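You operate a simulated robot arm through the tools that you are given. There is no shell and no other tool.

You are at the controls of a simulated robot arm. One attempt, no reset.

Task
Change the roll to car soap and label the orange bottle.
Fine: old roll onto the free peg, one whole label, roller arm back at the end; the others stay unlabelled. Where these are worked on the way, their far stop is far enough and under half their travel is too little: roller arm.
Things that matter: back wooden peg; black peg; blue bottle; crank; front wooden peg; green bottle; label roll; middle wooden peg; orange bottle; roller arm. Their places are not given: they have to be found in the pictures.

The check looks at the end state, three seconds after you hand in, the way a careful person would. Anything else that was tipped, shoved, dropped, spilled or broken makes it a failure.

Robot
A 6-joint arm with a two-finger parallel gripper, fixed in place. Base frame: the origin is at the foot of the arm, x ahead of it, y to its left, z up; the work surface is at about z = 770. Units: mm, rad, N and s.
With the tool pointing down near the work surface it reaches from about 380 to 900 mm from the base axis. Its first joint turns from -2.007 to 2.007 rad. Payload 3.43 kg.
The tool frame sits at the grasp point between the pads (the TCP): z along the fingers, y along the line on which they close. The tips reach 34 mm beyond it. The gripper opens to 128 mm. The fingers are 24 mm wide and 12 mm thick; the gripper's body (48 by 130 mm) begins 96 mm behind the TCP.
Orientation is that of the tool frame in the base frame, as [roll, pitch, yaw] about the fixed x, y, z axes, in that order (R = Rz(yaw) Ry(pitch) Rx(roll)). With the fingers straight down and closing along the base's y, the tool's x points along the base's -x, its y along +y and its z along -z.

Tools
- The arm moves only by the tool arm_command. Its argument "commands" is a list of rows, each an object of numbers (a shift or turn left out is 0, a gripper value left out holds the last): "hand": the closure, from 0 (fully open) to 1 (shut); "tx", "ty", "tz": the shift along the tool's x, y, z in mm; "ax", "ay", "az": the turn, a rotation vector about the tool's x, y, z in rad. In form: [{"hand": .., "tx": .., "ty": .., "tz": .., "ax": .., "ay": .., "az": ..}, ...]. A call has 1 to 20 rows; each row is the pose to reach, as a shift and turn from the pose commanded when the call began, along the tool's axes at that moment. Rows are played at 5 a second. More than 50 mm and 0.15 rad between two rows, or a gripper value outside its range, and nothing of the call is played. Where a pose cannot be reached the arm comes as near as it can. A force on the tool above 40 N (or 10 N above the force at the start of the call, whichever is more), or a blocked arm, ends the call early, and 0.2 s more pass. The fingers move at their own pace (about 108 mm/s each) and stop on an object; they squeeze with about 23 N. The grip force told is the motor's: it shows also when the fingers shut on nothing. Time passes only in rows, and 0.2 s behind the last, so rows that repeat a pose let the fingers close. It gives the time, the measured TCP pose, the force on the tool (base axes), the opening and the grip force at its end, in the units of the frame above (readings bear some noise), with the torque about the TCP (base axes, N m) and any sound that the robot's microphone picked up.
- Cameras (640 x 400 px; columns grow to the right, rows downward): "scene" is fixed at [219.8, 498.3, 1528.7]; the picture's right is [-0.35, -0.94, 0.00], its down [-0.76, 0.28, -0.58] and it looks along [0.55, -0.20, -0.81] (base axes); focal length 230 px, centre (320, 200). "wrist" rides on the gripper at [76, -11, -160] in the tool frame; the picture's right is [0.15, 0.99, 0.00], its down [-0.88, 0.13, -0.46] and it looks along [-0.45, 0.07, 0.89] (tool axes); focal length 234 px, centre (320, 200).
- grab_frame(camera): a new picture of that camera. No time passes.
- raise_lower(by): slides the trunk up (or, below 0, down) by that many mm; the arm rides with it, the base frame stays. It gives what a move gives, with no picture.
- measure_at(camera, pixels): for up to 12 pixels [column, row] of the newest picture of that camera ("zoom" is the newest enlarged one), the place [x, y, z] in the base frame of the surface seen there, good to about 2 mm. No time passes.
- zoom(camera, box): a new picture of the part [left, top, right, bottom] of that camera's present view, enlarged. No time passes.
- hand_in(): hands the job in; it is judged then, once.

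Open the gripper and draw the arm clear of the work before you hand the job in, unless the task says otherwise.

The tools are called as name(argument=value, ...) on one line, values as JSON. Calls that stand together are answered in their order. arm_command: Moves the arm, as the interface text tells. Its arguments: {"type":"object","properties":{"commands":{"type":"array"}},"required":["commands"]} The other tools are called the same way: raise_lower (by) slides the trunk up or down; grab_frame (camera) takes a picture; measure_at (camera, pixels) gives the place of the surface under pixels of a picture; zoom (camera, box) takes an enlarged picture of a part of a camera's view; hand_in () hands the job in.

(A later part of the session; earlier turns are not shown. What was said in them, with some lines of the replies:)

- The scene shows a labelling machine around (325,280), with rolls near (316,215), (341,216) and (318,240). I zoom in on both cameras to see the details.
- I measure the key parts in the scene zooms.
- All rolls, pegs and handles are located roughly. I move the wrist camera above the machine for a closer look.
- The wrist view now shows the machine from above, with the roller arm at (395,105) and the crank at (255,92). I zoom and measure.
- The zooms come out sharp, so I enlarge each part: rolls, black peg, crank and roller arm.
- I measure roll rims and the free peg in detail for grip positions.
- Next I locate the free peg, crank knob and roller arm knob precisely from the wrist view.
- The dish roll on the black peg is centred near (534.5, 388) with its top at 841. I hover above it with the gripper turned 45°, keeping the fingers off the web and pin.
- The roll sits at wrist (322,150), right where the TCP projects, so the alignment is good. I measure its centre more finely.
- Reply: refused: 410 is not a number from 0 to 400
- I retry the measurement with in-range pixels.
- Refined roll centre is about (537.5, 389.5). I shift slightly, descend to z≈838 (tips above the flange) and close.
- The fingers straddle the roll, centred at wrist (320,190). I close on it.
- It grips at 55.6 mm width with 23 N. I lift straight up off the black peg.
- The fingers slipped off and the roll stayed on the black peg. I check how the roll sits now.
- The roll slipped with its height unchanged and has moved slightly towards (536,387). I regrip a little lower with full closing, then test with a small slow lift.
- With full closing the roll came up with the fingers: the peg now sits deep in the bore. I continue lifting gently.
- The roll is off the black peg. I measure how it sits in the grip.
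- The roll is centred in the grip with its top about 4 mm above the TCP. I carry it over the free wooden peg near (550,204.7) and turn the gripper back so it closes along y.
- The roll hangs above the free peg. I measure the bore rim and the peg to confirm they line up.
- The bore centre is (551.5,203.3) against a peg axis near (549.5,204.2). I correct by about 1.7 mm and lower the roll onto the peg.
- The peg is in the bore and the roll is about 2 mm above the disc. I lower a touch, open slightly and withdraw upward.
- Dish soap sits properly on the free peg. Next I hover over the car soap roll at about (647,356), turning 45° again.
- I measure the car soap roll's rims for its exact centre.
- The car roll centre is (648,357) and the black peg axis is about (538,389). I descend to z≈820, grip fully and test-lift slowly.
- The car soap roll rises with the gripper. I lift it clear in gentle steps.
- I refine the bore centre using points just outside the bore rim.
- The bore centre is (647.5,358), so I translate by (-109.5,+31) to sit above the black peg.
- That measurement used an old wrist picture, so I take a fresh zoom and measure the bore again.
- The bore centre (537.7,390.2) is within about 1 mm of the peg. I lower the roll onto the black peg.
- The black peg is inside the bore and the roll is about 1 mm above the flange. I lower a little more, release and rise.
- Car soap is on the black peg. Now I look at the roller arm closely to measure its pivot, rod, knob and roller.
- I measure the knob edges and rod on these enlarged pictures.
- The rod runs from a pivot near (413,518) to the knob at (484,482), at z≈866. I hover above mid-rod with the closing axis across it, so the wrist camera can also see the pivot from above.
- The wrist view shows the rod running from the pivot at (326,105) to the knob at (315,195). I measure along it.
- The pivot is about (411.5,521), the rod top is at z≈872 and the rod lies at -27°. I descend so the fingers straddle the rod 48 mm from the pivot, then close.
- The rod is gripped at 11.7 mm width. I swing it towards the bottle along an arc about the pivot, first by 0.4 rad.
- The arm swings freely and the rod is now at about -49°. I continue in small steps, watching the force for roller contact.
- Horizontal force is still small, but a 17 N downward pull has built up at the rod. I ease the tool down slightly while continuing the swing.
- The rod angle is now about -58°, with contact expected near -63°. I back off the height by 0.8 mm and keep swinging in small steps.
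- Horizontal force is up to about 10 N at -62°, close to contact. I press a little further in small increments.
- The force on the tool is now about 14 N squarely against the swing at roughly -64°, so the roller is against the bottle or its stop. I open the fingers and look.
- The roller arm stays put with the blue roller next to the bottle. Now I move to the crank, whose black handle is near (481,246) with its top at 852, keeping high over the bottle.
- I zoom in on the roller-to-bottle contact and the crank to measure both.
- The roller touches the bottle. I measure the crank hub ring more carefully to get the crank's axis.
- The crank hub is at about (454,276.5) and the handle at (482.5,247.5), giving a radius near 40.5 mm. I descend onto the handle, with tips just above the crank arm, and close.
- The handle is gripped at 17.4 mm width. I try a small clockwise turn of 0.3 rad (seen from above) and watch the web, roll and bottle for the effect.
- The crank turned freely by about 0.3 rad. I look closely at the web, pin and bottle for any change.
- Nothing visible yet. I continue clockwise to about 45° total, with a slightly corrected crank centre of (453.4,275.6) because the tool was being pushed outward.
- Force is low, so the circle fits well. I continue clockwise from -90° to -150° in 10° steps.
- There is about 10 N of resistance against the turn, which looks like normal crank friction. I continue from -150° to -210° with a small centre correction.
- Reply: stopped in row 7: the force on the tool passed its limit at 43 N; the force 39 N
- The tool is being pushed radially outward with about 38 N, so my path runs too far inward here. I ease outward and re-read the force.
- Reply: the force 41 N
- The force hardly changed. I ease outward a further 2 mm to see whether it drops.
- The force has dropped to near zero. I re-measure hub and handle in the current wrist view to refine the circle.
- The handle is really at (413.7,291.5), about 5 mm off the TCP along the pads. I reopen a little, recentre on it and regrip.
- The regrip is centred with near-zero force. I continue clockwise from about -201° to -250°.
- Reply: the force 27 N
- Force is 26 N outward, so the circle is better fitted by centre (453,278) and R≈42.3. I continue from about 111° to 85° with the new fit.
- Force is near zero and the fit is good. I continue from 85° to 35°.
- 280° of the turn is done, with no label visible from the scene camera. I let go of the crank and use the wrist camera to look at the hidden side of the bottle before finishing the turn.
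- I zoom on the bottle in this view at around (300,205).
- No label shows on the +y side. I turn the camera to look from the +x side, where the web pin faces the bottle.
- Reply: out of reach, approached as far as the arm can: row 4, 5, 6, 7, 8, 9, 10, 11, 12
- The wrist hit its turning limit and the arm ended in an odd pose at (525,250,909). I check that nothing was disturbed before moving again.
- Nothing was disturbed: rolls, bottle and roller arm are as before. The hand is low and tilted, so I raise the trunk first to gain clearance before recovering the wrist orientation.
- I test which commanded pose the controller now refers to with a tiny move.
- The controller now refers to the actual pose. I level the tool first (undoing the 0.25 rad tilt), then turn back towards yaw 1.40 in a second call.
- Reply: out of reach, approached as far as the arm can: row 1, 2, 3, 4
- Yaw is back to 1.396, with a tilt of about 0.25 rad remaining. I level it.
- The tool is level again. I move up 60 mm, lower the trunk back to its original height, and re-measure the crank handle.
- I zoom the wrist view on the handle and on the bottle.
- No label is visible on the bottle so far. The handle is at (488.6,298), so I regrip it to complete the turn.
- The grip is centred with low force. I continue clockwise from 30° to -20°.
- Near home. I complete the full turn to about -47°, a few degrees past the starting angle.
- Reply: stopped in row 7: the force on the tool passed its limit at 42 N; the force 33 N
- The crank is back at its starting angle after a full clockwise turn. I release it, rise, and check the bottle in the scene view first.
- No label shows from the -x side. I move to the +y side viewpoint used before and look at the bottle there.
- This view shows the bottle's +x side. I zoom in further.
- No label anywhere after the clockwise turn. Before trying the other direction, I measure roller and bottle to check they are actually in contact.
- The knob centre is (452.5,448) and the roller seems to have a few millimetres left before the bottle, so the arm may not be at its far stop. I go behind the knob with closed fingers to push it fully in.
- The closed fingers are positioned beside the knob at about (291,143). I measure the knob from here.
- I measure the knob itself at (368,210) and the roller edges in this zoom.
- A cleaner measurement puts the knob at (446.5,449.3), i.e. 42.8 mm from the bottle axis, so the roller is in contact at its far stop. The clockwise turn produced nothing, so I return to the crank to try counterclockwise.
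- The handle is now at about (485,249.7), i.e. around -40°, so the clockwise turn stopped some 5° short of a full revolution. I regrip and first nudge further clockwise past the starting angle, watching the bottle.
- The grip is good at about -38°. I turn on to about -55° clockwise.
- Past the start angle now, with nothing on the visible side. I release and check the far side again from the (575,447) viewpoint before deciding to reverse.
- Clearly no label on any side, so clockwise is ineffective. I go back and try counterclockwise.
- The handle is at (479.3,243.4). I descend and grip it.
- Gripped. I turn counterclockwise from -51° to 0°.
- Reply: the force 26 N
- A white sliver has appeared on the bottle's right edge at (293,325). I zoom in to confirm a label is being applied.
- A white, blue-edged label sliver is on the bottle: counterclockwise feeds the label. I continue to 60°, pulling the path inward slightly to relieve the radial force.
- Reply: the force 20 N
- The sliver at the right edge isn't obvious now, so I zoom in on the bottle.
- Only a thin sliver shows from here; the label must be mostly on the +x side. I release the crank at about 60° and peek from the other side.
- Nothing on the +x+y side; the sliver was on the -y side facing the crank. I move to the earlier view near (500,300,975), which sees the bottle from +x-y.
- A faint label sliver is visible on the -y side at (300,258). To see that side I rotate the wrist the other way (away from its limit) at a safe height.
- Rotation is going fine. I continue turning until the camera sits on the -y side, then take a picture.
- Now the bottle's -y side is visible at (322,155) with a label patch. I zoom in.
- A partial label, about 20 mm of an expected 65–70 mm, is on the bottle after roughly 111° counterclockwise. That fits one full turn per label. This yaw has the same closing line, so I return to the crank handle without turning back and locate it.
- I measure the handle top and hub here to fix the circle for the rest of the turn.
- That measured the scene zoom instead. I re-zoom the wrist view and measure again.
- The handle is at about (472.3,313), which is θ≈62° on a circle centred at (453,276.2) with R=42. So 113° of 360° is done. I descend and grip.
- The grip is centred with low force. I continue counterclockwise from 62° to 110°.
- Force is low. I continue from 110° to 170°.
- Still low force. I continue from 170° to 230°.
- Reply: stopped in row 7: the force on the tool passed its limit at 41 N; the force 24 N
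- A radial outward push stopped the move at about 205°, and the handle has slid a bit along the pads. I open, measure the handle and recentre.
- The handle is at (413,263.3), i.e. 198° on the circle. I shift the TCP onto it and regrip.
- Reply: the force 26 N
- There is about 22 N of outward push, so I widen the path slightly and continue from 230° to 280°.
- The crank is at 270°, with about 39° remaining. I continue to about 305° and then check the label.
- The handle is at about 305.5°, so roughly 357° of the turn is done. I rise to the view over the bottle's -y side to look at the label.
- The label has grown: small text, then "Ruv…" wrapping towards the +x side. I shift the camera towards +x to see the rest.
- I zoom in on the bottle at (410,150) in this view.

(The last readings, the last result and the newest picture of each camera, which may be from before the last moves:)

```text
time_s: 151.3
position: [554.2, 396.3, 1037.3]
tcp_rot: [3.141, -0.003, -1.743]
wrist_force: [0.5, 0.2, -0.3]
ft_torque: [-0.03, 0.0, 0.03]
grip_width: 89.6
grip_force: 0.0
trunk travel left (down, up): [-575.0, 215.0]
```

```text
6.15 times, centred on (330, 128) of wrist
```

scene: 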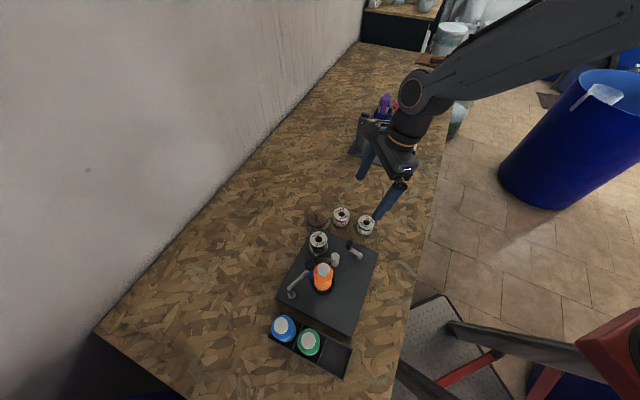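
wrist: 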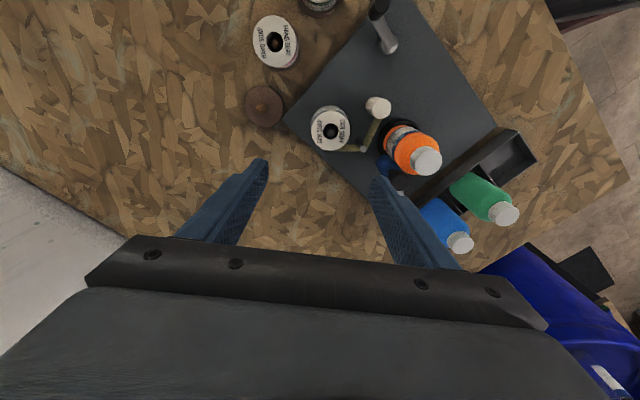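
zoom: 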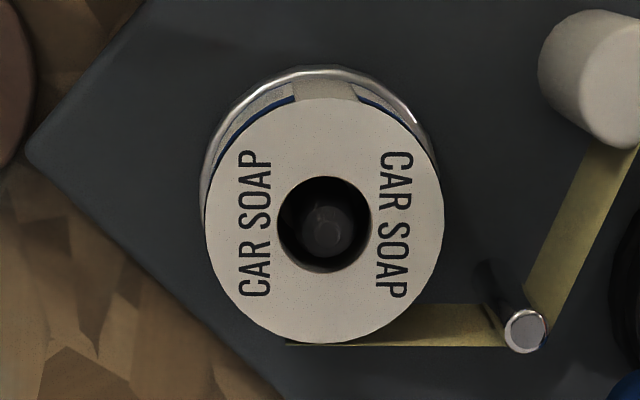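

The label now carries the text and the main "Ruvaleja CAR SOAP" panel and runs up to the roller. About 3° remain, so I go back to the handle to finish in tiny steps.

arm_command(commands=[{"hand": 0.65, "tx": 25, "ty": 8}, {"tx": 65, "ty": 20}, {"tx": 105, "ty": 32}, {"tx": 140, "ty": 42}, {"tx": 165.2, "ty": 49, "tz": 20}, {"tx": 165.2, "ty": 49, "tz": 50}, {"tx": 165.2, "ty": 49, "tz": 62}, {"tx": 165.2, "ty": 49, "tz": 62}])

zoom(camera="wrist", box=[280, 95, 360, 175])

measure_at(camera="zoom", pixels=[[320, 270], [310, 280], [330, 280], [300, 270], [340, 270], [320, 290], [320, 250]])

```text
time_s: 153.1
position: [478.1, 241.6, 975.7]
tcp_rot: [3.14, -0.003, -1.746]
wrist_force: [-0.6, -0.6, 0.2]
ft_torque: [-0.02, 0.02, -0.01]
grip_width: 44.9
grip_force: 0.1
trunk travel left (down, up): [-575.0, 215.0]
```

```text
5.00 times, centred on (320, 135) of wrist
```

zoom: 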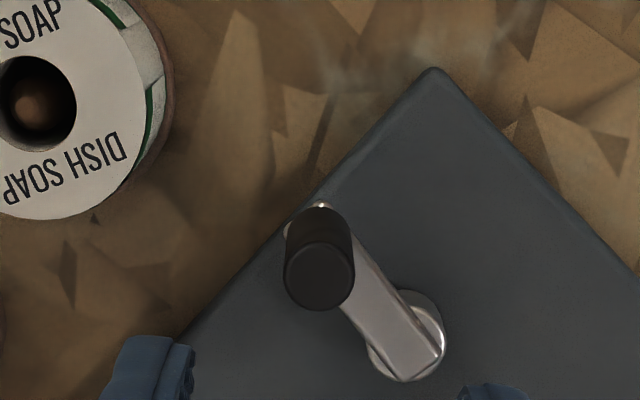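

```text
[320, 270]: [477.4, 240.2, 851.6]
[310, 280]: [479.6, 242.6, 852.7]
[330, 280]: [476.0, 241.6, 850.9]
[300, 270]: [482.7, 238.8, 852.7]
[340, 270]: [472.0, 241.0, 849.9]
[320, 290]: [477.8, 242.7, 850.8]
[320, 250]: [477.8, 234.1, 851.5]
```

The handle is right under the TCP. I descend, grip it, and advance a further ~6° counterclockwise.

arm_command(commands=[{"hand": 0.65, "tx": -0.8, "tz": 20}, {"tx": -0.8, "tz": 55}, {"tx": -0.8, "tz": 90}, {"tx": -0.8, "tz": 114}, {"tx": -0.8, "tz": 123}, {"tx": -0.8, "tz": 126}, {"tx": -0.8, "tz": 126}, {"hand": 0.8, "tx": -0.8, "tz": 126}, {"hand": 1, "tx": -0.8, "tz": 126}, {"tx": -0.8, "tz": 126}, {"tx": -0.8, "tz": 126}])

arm_command(commands=[{"hand": 1, "tx": -0.8, "ty": -0.7}, {"tx": -1.64, "ty": -1.48}, {"tx": -2.5, "ty": -2.2}, {"tx": -3.36, "ty": -2.89}, {"tx": -3.36, "ty": -2.89}])

zoom(camera="wrist", box=[240, 110, 400, 260])

```text
time_s: 155.5
position: [477.8, 239.6, 850.9]
tcp_rot: [-3.141, -0.005, -1.744]
wrist_force: [-1.6, -0.3, -3.9]
ft_torque: [0.03, -0.84, 0.04]
grip_width: 17.4
grip_force: 44.7
trunk travel left (down, up): [-575.0, 215.0]
```

```text
time_s: 156.7
position: [481.9, 245.1, 850.8]
tcp_rot: [3.141, -0.006, -1.743]
wrist_force: [-10.6, -0.9, -10.8]
ft_torque: [-0.03, -0.73, 0.32]
grip_width: 17.3
grip_force: 44.8
trunk travel left (down, up): [-575.0, 215.0]
```

```text
2.67 times, centred on (320, 185) of wrist
```

zoom: 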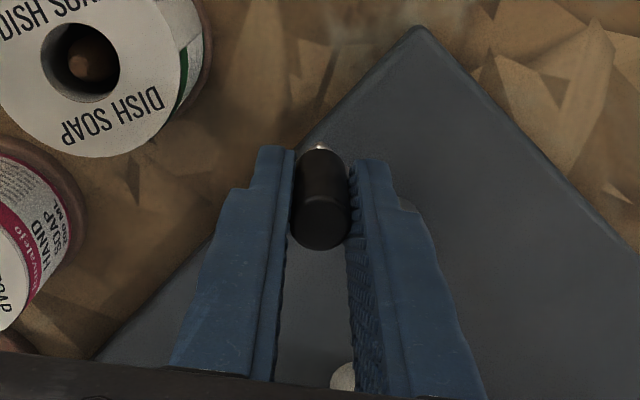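

The handle is at about 313°, roughly 364° of counterclockwise turn in total. I release the crank, rise, and travel back over the roller arm while turning the wrist back.

arm_command(commands=[{"hand": 0.8}, {"hand": 0.65}, {"hand": 0.65, "tz": -20}, {"tz": -60}, {"tz": -100}, {"tz": -140}, {"tz": -182}, {"tx": -20, "ty": 8, "tz": -182, "az": 0.1}, {"tx": -50, "ty": 20, "tz": -182, "az": 0.24}, {"tx": -80, "ty": 32, "tz": -182, "az": 0.38}, {"tx": -110, "ty": 44, "tz": -182, "az": 0.52}, {"tx": -140, "ty": 56, "tz": -182, "az": 0.66}, {"tx": -170, "ty": 68, "tz": -182, "az": 0.8}, {"tx": -200, "ty": 80, "tz": -182, "az": 0.94}, {"tx": -220.4, "ty": 87.7, "tz": -182, "az": 1.08}, {"tx": -220.4, "ty": 87.7, "tz": -182, "az": 1.22}, {"tx": -220.4, "ty": 87.7, "tz": -182, "az": 1.36}, {"tx": -220.4, "ty": 87.7, "tz": -182, "az": 1.36}])

arm_command(commands=[{"az": 0.14}, {"az": 0.28}, {"az": 0.42}, {"az": 0.56}, {"az": 0.7}, {"az": 0.84}, {"az": 0.98}, {"az": 1.1}, {"az": 1.168}, {"az": 1.168}])

grab_frame(camera="wrist")

zoom(camera="scene", box=[256, 200, 400, 300])

```text
time_s: 160.5
position: [431.9, 477.1, 1032.0]
tcp_rot: [-3.138, -0.001, -3.106]
wrist_force: [0.5, -1.8, 0.0]
ft_torque: [0.0, -0.03, -0.02]
grip_width: 44.9
grip_force: 0.1
trunk travel left (down, up): [-575.0, 215.0]
```

```text
time_s: 162.7
position: [433.5, 477.9, 1031.5]
tcp_rot: [-3.14, 0.003, 2.012]
wrist_force: [1.0, 0.3, 0.0]
ft_torque: [0.01, -0.01, 0.02]
grip_width: 44.9
grip_force: 0.0
trunk travel left (down, up): [-575.0, 215.0]
```

```text
taken
```

wrist: 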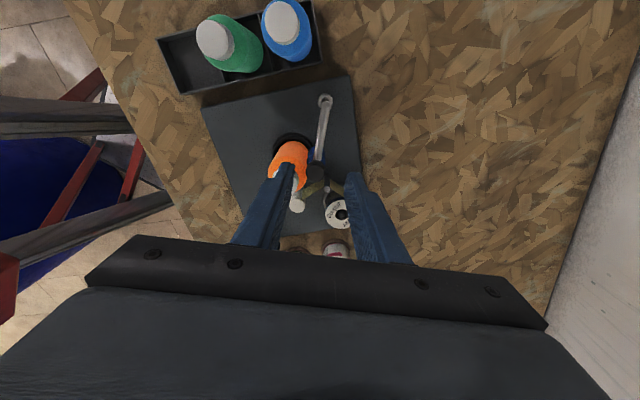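

```text
4.00 times, centred on (328, 250) of scene
```

zoom: 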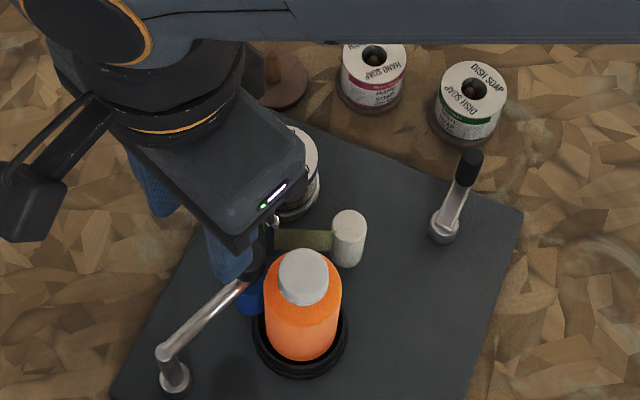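

The pose matches the one where I released the roller arm earlier. I descend over the rod and close on it.

arm_command(commands=[{"hand": 0.65, "tz": 30}, {"tz": 65}, {"tz": 100}, {"tz": 125}, {"tz": 140}, {"tz": 149}, {"tz": 149}, {"hand": 0.8, "tz": 149}, {"hand": 1, "tz": 149}, {"hand": 1, "tz": 149}, {"tz": 149}])

zoom(camera="wrist", box=[200, 80, 400, 260])

```text
time_s: 165.1
position: [434.2, 477.3, 883.3]
tcp_rot: [-3.141, 0.001, 2.01]
wrist_force: [3.6, 2.0, -3.9]
ft_torque: [0.0, -0.08, -0.35]
grip_width: 11.7
grip_force: 44.5
trunk travel left (down, up): [-575.0, 215.0]
```

```text
2.22 times, centred on (300, 170) of wrist
```

zoom: 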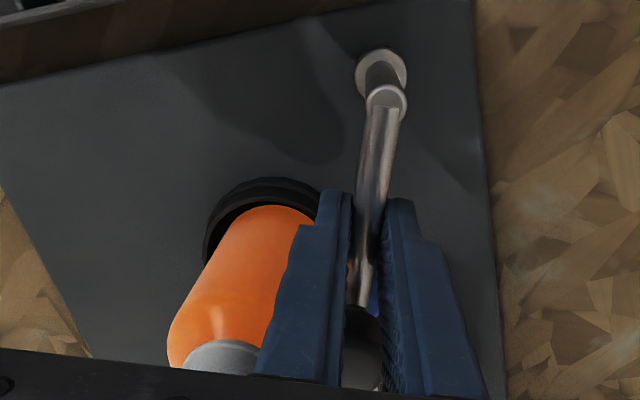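

The rod is gripped. I swing the roller arm back towards home along its arc, first to about -38°.

arm_command(commands=[{"hand": 1, "tx": 0.1, "ty": 2, "az": -0.04}, {"tx": 0.32, "ty": 4, "az": -0.082}, {"tx": 0.6, "ty": 6.1, "az": -0.125}, {"tx": 1, "ty": 8.2, "az": -0.169}, {"tx": 1.5, "ty": 10.3, "az": -0.213}, {"tx": 2.05, "ty": 12.32, "az": -0.257}, {"tx": 2.7, "ty": 14.35, "az": -0.3}, {"tx": 3.46, "ty": 16.34, "az": -0.344}, {"tx": 4.3, "ty": 18.3, "az": -0.388}, {"tx": 5.22, "ty": 20.22, "az": -0.431}, {"tx": 5.22, "ty": 20.22, "az": -0.431}])

zoom(camera="wrist", box=[200, 80, 400, 260])

```text
time_s: 167.5
position: [449.7, 489.9, 883.0]
tcp_rot: [-3.136, 0.001, 2.444]
wrist_force: [3.5, -3.9, -11.3]
ft_torque: [-0.55, -0.66, 0.13]
grip_width: 11.9
grip_force: 45.4
trunk travel left (down, up): [-575.0, 215.0]
```

```text
2.22 times, centred on (300, 170) of wrist
```

zoom: 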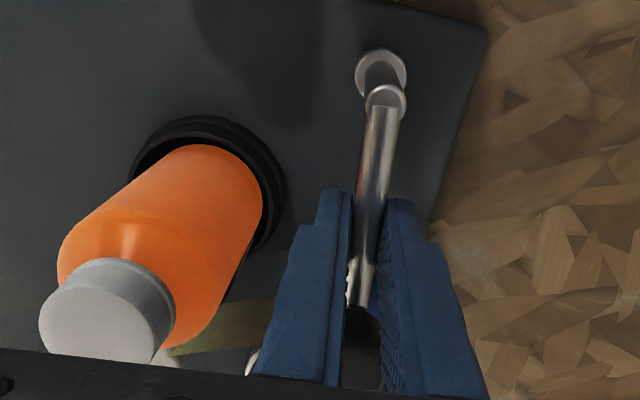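

Smooth so far. I bring the arm the last ~11° to its home stop.

arm_command(commands=[{"hand": 1, "tx": 0.06, "ty": 2.45, "tz": 0.4, "az": -0.05}, {"tx": 0.24, "ty": 4.9, "tz": 0.4, "az": -0.1}, {"tx": 0.55, "ty": 7.32, "tz": 0.4, "az": -0.15}, {"tx": 0.78, "ty": 8.6, "tz": 0.4, "az": -0.178}, {"tx": 0.98, "ty": 9.73, "tz": 0.4, "az": -0.2}, {"tx": 0.98, "ty": 9.73, "tz": 0.4, "az": -0.2}])

zoom(camera="scene", box=[270, 225, 366, 305])

```text
time_s: 168.9
position: [455.0, 498.0, 884.1]
tcp_rot: [-3.137, 0.001, 2.645]
wrist_force: [-0.2, -7.4, -3.5]
ft_torque: [-0.31, -0.34, 0.37]
grip_width: 11.5
grip_force: 45.2
trunk travel left (down, up): [-575.0, 215.0]
```

```text
5.00 times, centred on (318, 265) of scene
```

zoom: 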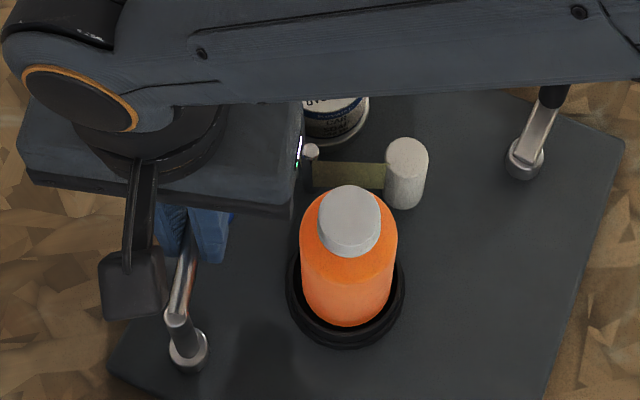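

The TCP is back at (455,498), where the rod was first gripped, with resistance rising. I nudge slightly further to seat it against the stop, then release and rise.

arm_command(commands=[{"hand": 1, "ty": 0.6, "az": -0.012}, {"ty": 1.1, "az": -0.02}, {"ty": 1.1, "az": -0.02}])

arm_command(commands=[{"hand": 0.85}, {"hand": 0.65}, {"hand": 0.65}, {"tz": -20}, {"tz": -55}, {"tz": -95}, {"tz": -135}, {"tz": -160}, {"tz": -160}])

grab_frame(camera="wrist")

zoom(camera="scene", box=[256, 200, 400, 300])

```text
time_s: 169.7
position: [454.6, 498.2, 881.5]
tcp_rot: [-3.138, 0.0, 2.662]
wrist_force: [-5.0, -13.4, -0.4]
ft_torque: [-0.1, 0.34, -0.61]
grip_width: 11.3
grip_force: 45.0
trunk travel left (down, up): [-575.0, 215.0]
```

```text
time_s: 171.7
position: [454.9, 499.2, 1042.6]
tcp_rot: [-3.138, 0.0, 2.662]
wrist_force: [0.2, 0.1, 0.0]
ft_torque: [0.03, -0.02, -0.06]
grip_width: 44.7
grip_force: 0.1
trunk travel left (down, up): [-575.0, 215.0]
```

```text
taken
```

wrist: 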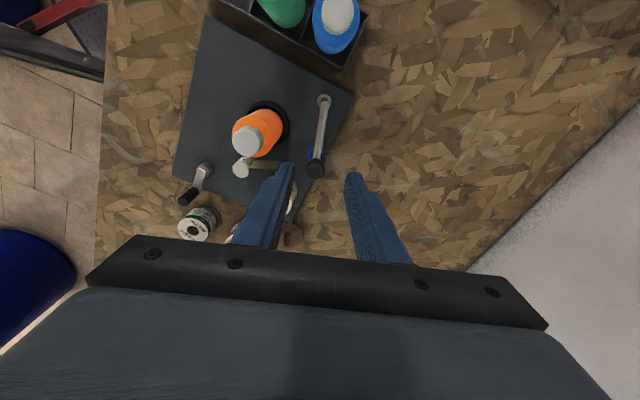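

```text
4.00 times, centred on (328, 250) of scene
```

zoom: 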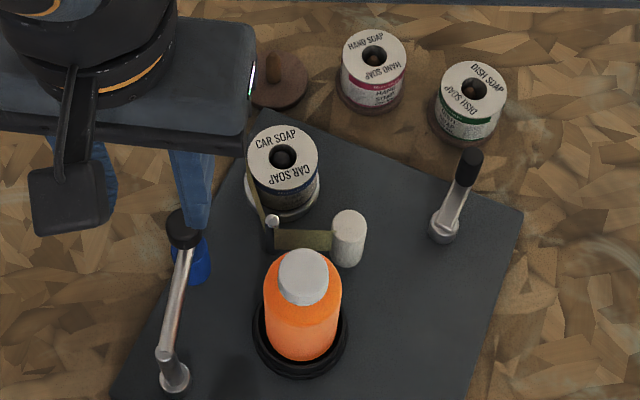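

The roller arm is back at its home position. Now I view the bottle from the +x side, where the roller was, to check the label is whole.

arm_command(commands=[{"hand": 0.65, "tx": -15, "ty": 1, "az": 0.12}, {"tx": -30, "ty": 1.5, "az": 0.25}, {"tx": -45, "ty": 2, "az": 0.38}, {"tx": -60, "ty": 2.5, "az": 0.51}, {"tx": -75, "ty": 3, "az": 0.64}, {"tx": -90, "ty": 4, "az": 0.77}, {"tx": -105, "ty": 4.5, "az": 0.9}, {"tx": -120, "ty": 5, "az": 1.03}, {"tx": -132, "ty": 5.8, "tz": 10, "az": 1.16}, {"tx": -132.3, "ty": 5.8, "tz": 20, "az": 1.25}, {"tx": -132.3, "ty": 5.8, "tz": 20, "az": 1.25}])

zoom(camera="wrist", box=[160, 100, 270, 200])

```text
time_s: 174.1
position: [576.2, 443.6, 1023.1]
tcp_rot: [3.141, 0.002, 1.413]
wrist_force: [0.5, -0.4, -0.5]
ft_torque: [0.04, 0.0, -0.01]
grip_width: 44.8
grip_force: 0.0
trunk travel left (down, up): [-575.0, 215.0]
```

```text
4.00 times, centred on (215, 150) of wrist
```

zoom: 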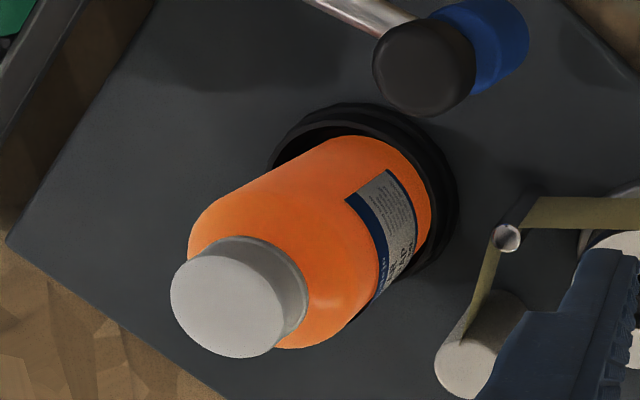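

The label end is visible with its closing text panel and blue border. I zoom in more to confirm the label is complete.

zoom(camera="wrist", box=[235, 130, 275, 180])

zoom(camera="scene", box=[320, 255, 356, 297])

zoom(camera="scene", box=[250, 200, 400, 380])

```text
8.00 times, centred on (255, 155) of wrist
```

zoom: 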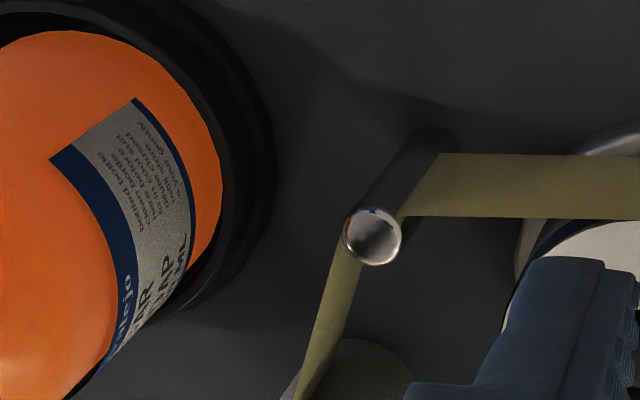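

```text
9.52 times, centred on (338, 276) of scene
```

zoom: 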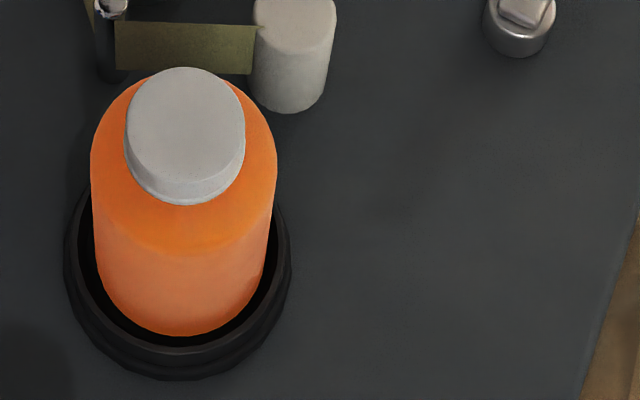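

```text
2.22 times, centred on (325, 290) of scene
```

zoom: 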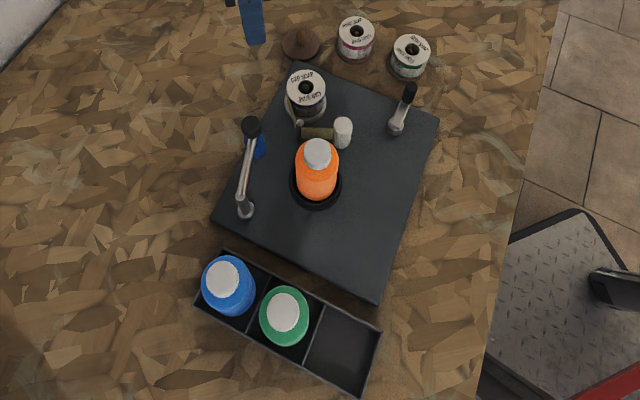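

I enlarge the label end further, and the label's gap on the car soap roll for comparison.

zoom(camera="wrist", box=[238, 138, 262, 168])

zoom(camera="scene", box=[328, 205, 378, 235])

zoom(camera="wrist", box=[280, 190, 370, 260])

```text
13.33 times, centred on (250, 153) of wrist
```

zoom: 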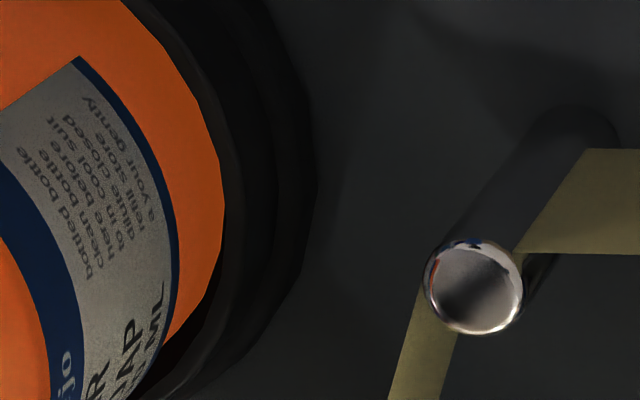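

```text
12.80 times, centred on (353, 220) of scene
```

zoom: 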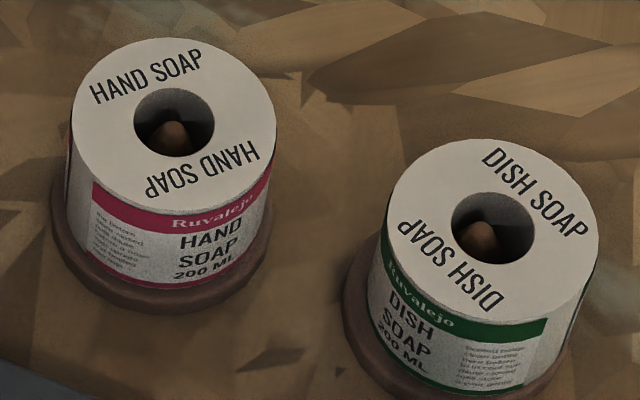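

```text
5.71 times, centred on (325, 225) of wrist
```

zoom: 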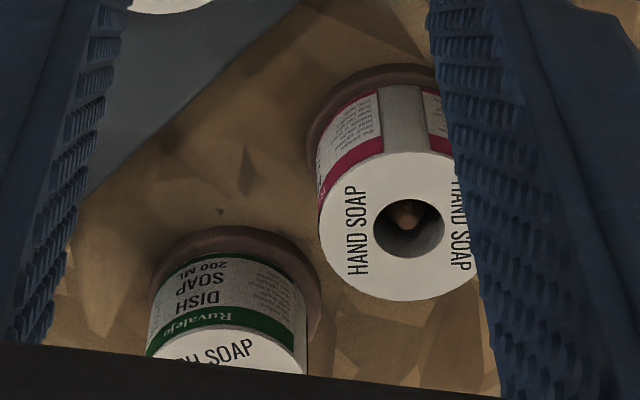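

I compare the end margin against the reference label on the dish roll at higher magnification.

zoom(camera="scene", box=[354, 224, 378, 238])

zoom(camera="wrist", box=[238, 138, 256, 162])

zoom(camera="wrist", box=[295, 225, 340, 260])

```text
16.00 times, centred on (366, 231) of scene
```

zoom: 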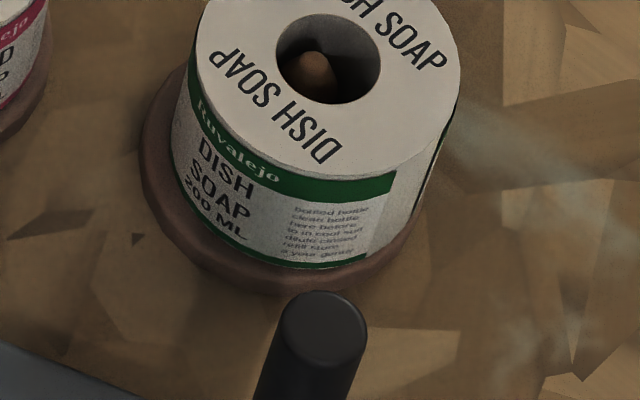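

```text
16.00 times, centred on (247, 150) of wrist
```

zoom: 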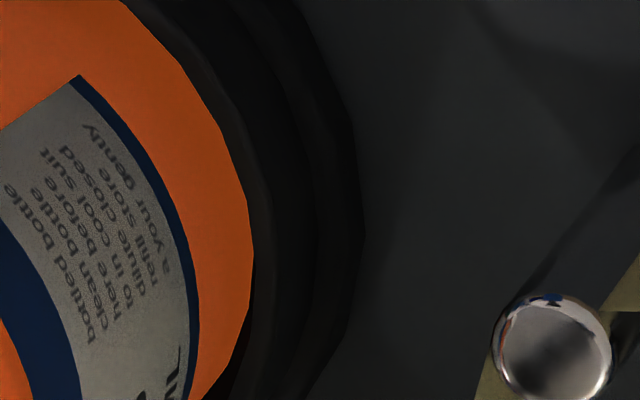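

```text
11.43 times, centred on (318, 242) of wrist
```

zoom: 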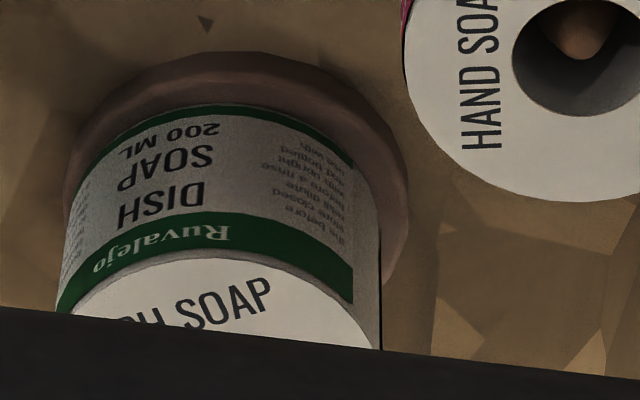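

The end panel's text lines match the reference label on the dish roll, with full margin, so one whole label is on. I open the gripper and retreat up and away from the work.

arm_command(commands=[{"hand": 0.5, "tz": -40}, {"tz": -80}, {"hand": 0, "tx": -30, "tz": -120}, {"tx": -70, "tz": -150}, {"tx": -110, "tz": -160}, {"tx": -150, "tz": -165}, {"tx": -190, "tz": -165}, {"tx": -230, "tz": -165}, {"tx": -265, "tz": -165}, {"tx": -265, "tz": -165}])

grab_frame(camera="scene")

zoom(camera="scene", box=[256, 195, 400, 295])

grab_frame(camera="wrist")

```text
time_s: 176.3
position: [533.8, 181.8, 1188.0]
tcp_rot: [3.142, 0.004, 1.415]
wrist_force: [0.1, -1.1, 0.2]
ft_torque: [0.01, 0.01, -0.03]
grip_width: 128.2
grip_force: 0.1
trunk travel left (down, up): [-575.0, 215.0]
```

```text
taken
```

scene: 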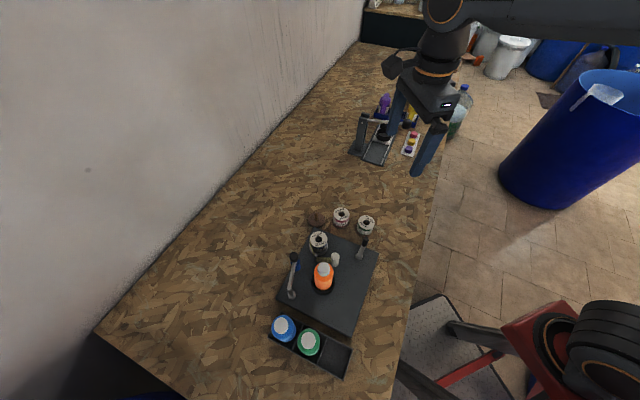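

```text
4.00 times, centred on (328, 245) of scene
```

zoom: 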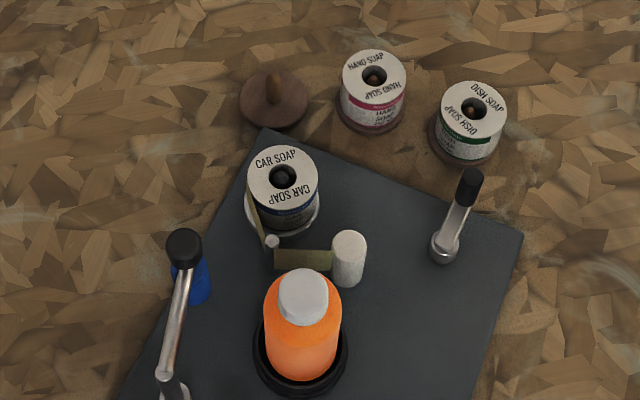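

```text
taken
```

wrist: 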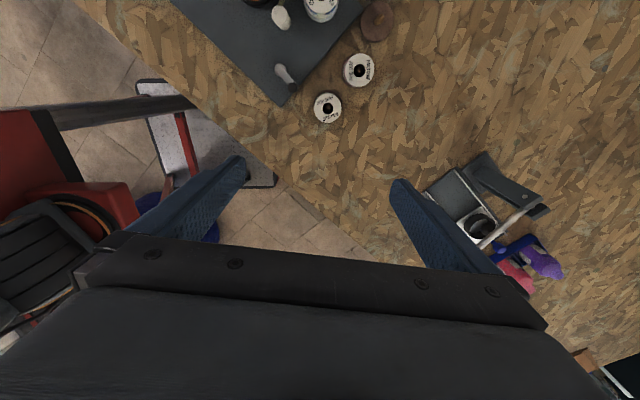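

The final scene shows car soap on the black peg, dish soap on the formerly free peg, and the orange bottle labelled. The roller arm is home, the other bottles are untouched and the arm is clear, so I hand in.

hand_in()

```text
The job is handed in.
```

The car soap roll is on the black peg, and the orange bottle carries one whole car soap label. I've handed the job in; the check's verdict isn't back yet.

- **Old roll:** the dish soap roll is on the wooden peg that was free.
- **Label:** all its panels are on. I compared the end panel and its margin with a label on the dish soap roll, and they match. No second label shows.
- **Roller arm:** it was swung in to touch the bottle while the label fed, and is now back at its starting position.
- **Other bottles:** the blue and green bottles were not touched and stay unlabelled.

Three things did not go smoothly:

- **Dish soap roll:** it slipped out of the gripper on the first lift but stayed on its peg; the second grip held.
- **Crank:** I first turned it a full turn clockwise with the roller pressed in, and nothing fed. The label came on with about one full turn the other way, roughly 364°.
- **Wrist limit:** while looking at the bottle, the wrist hit its turning limit and the arm dropped into a low, tilted pose. The pictures showed nothing had been disturbed.
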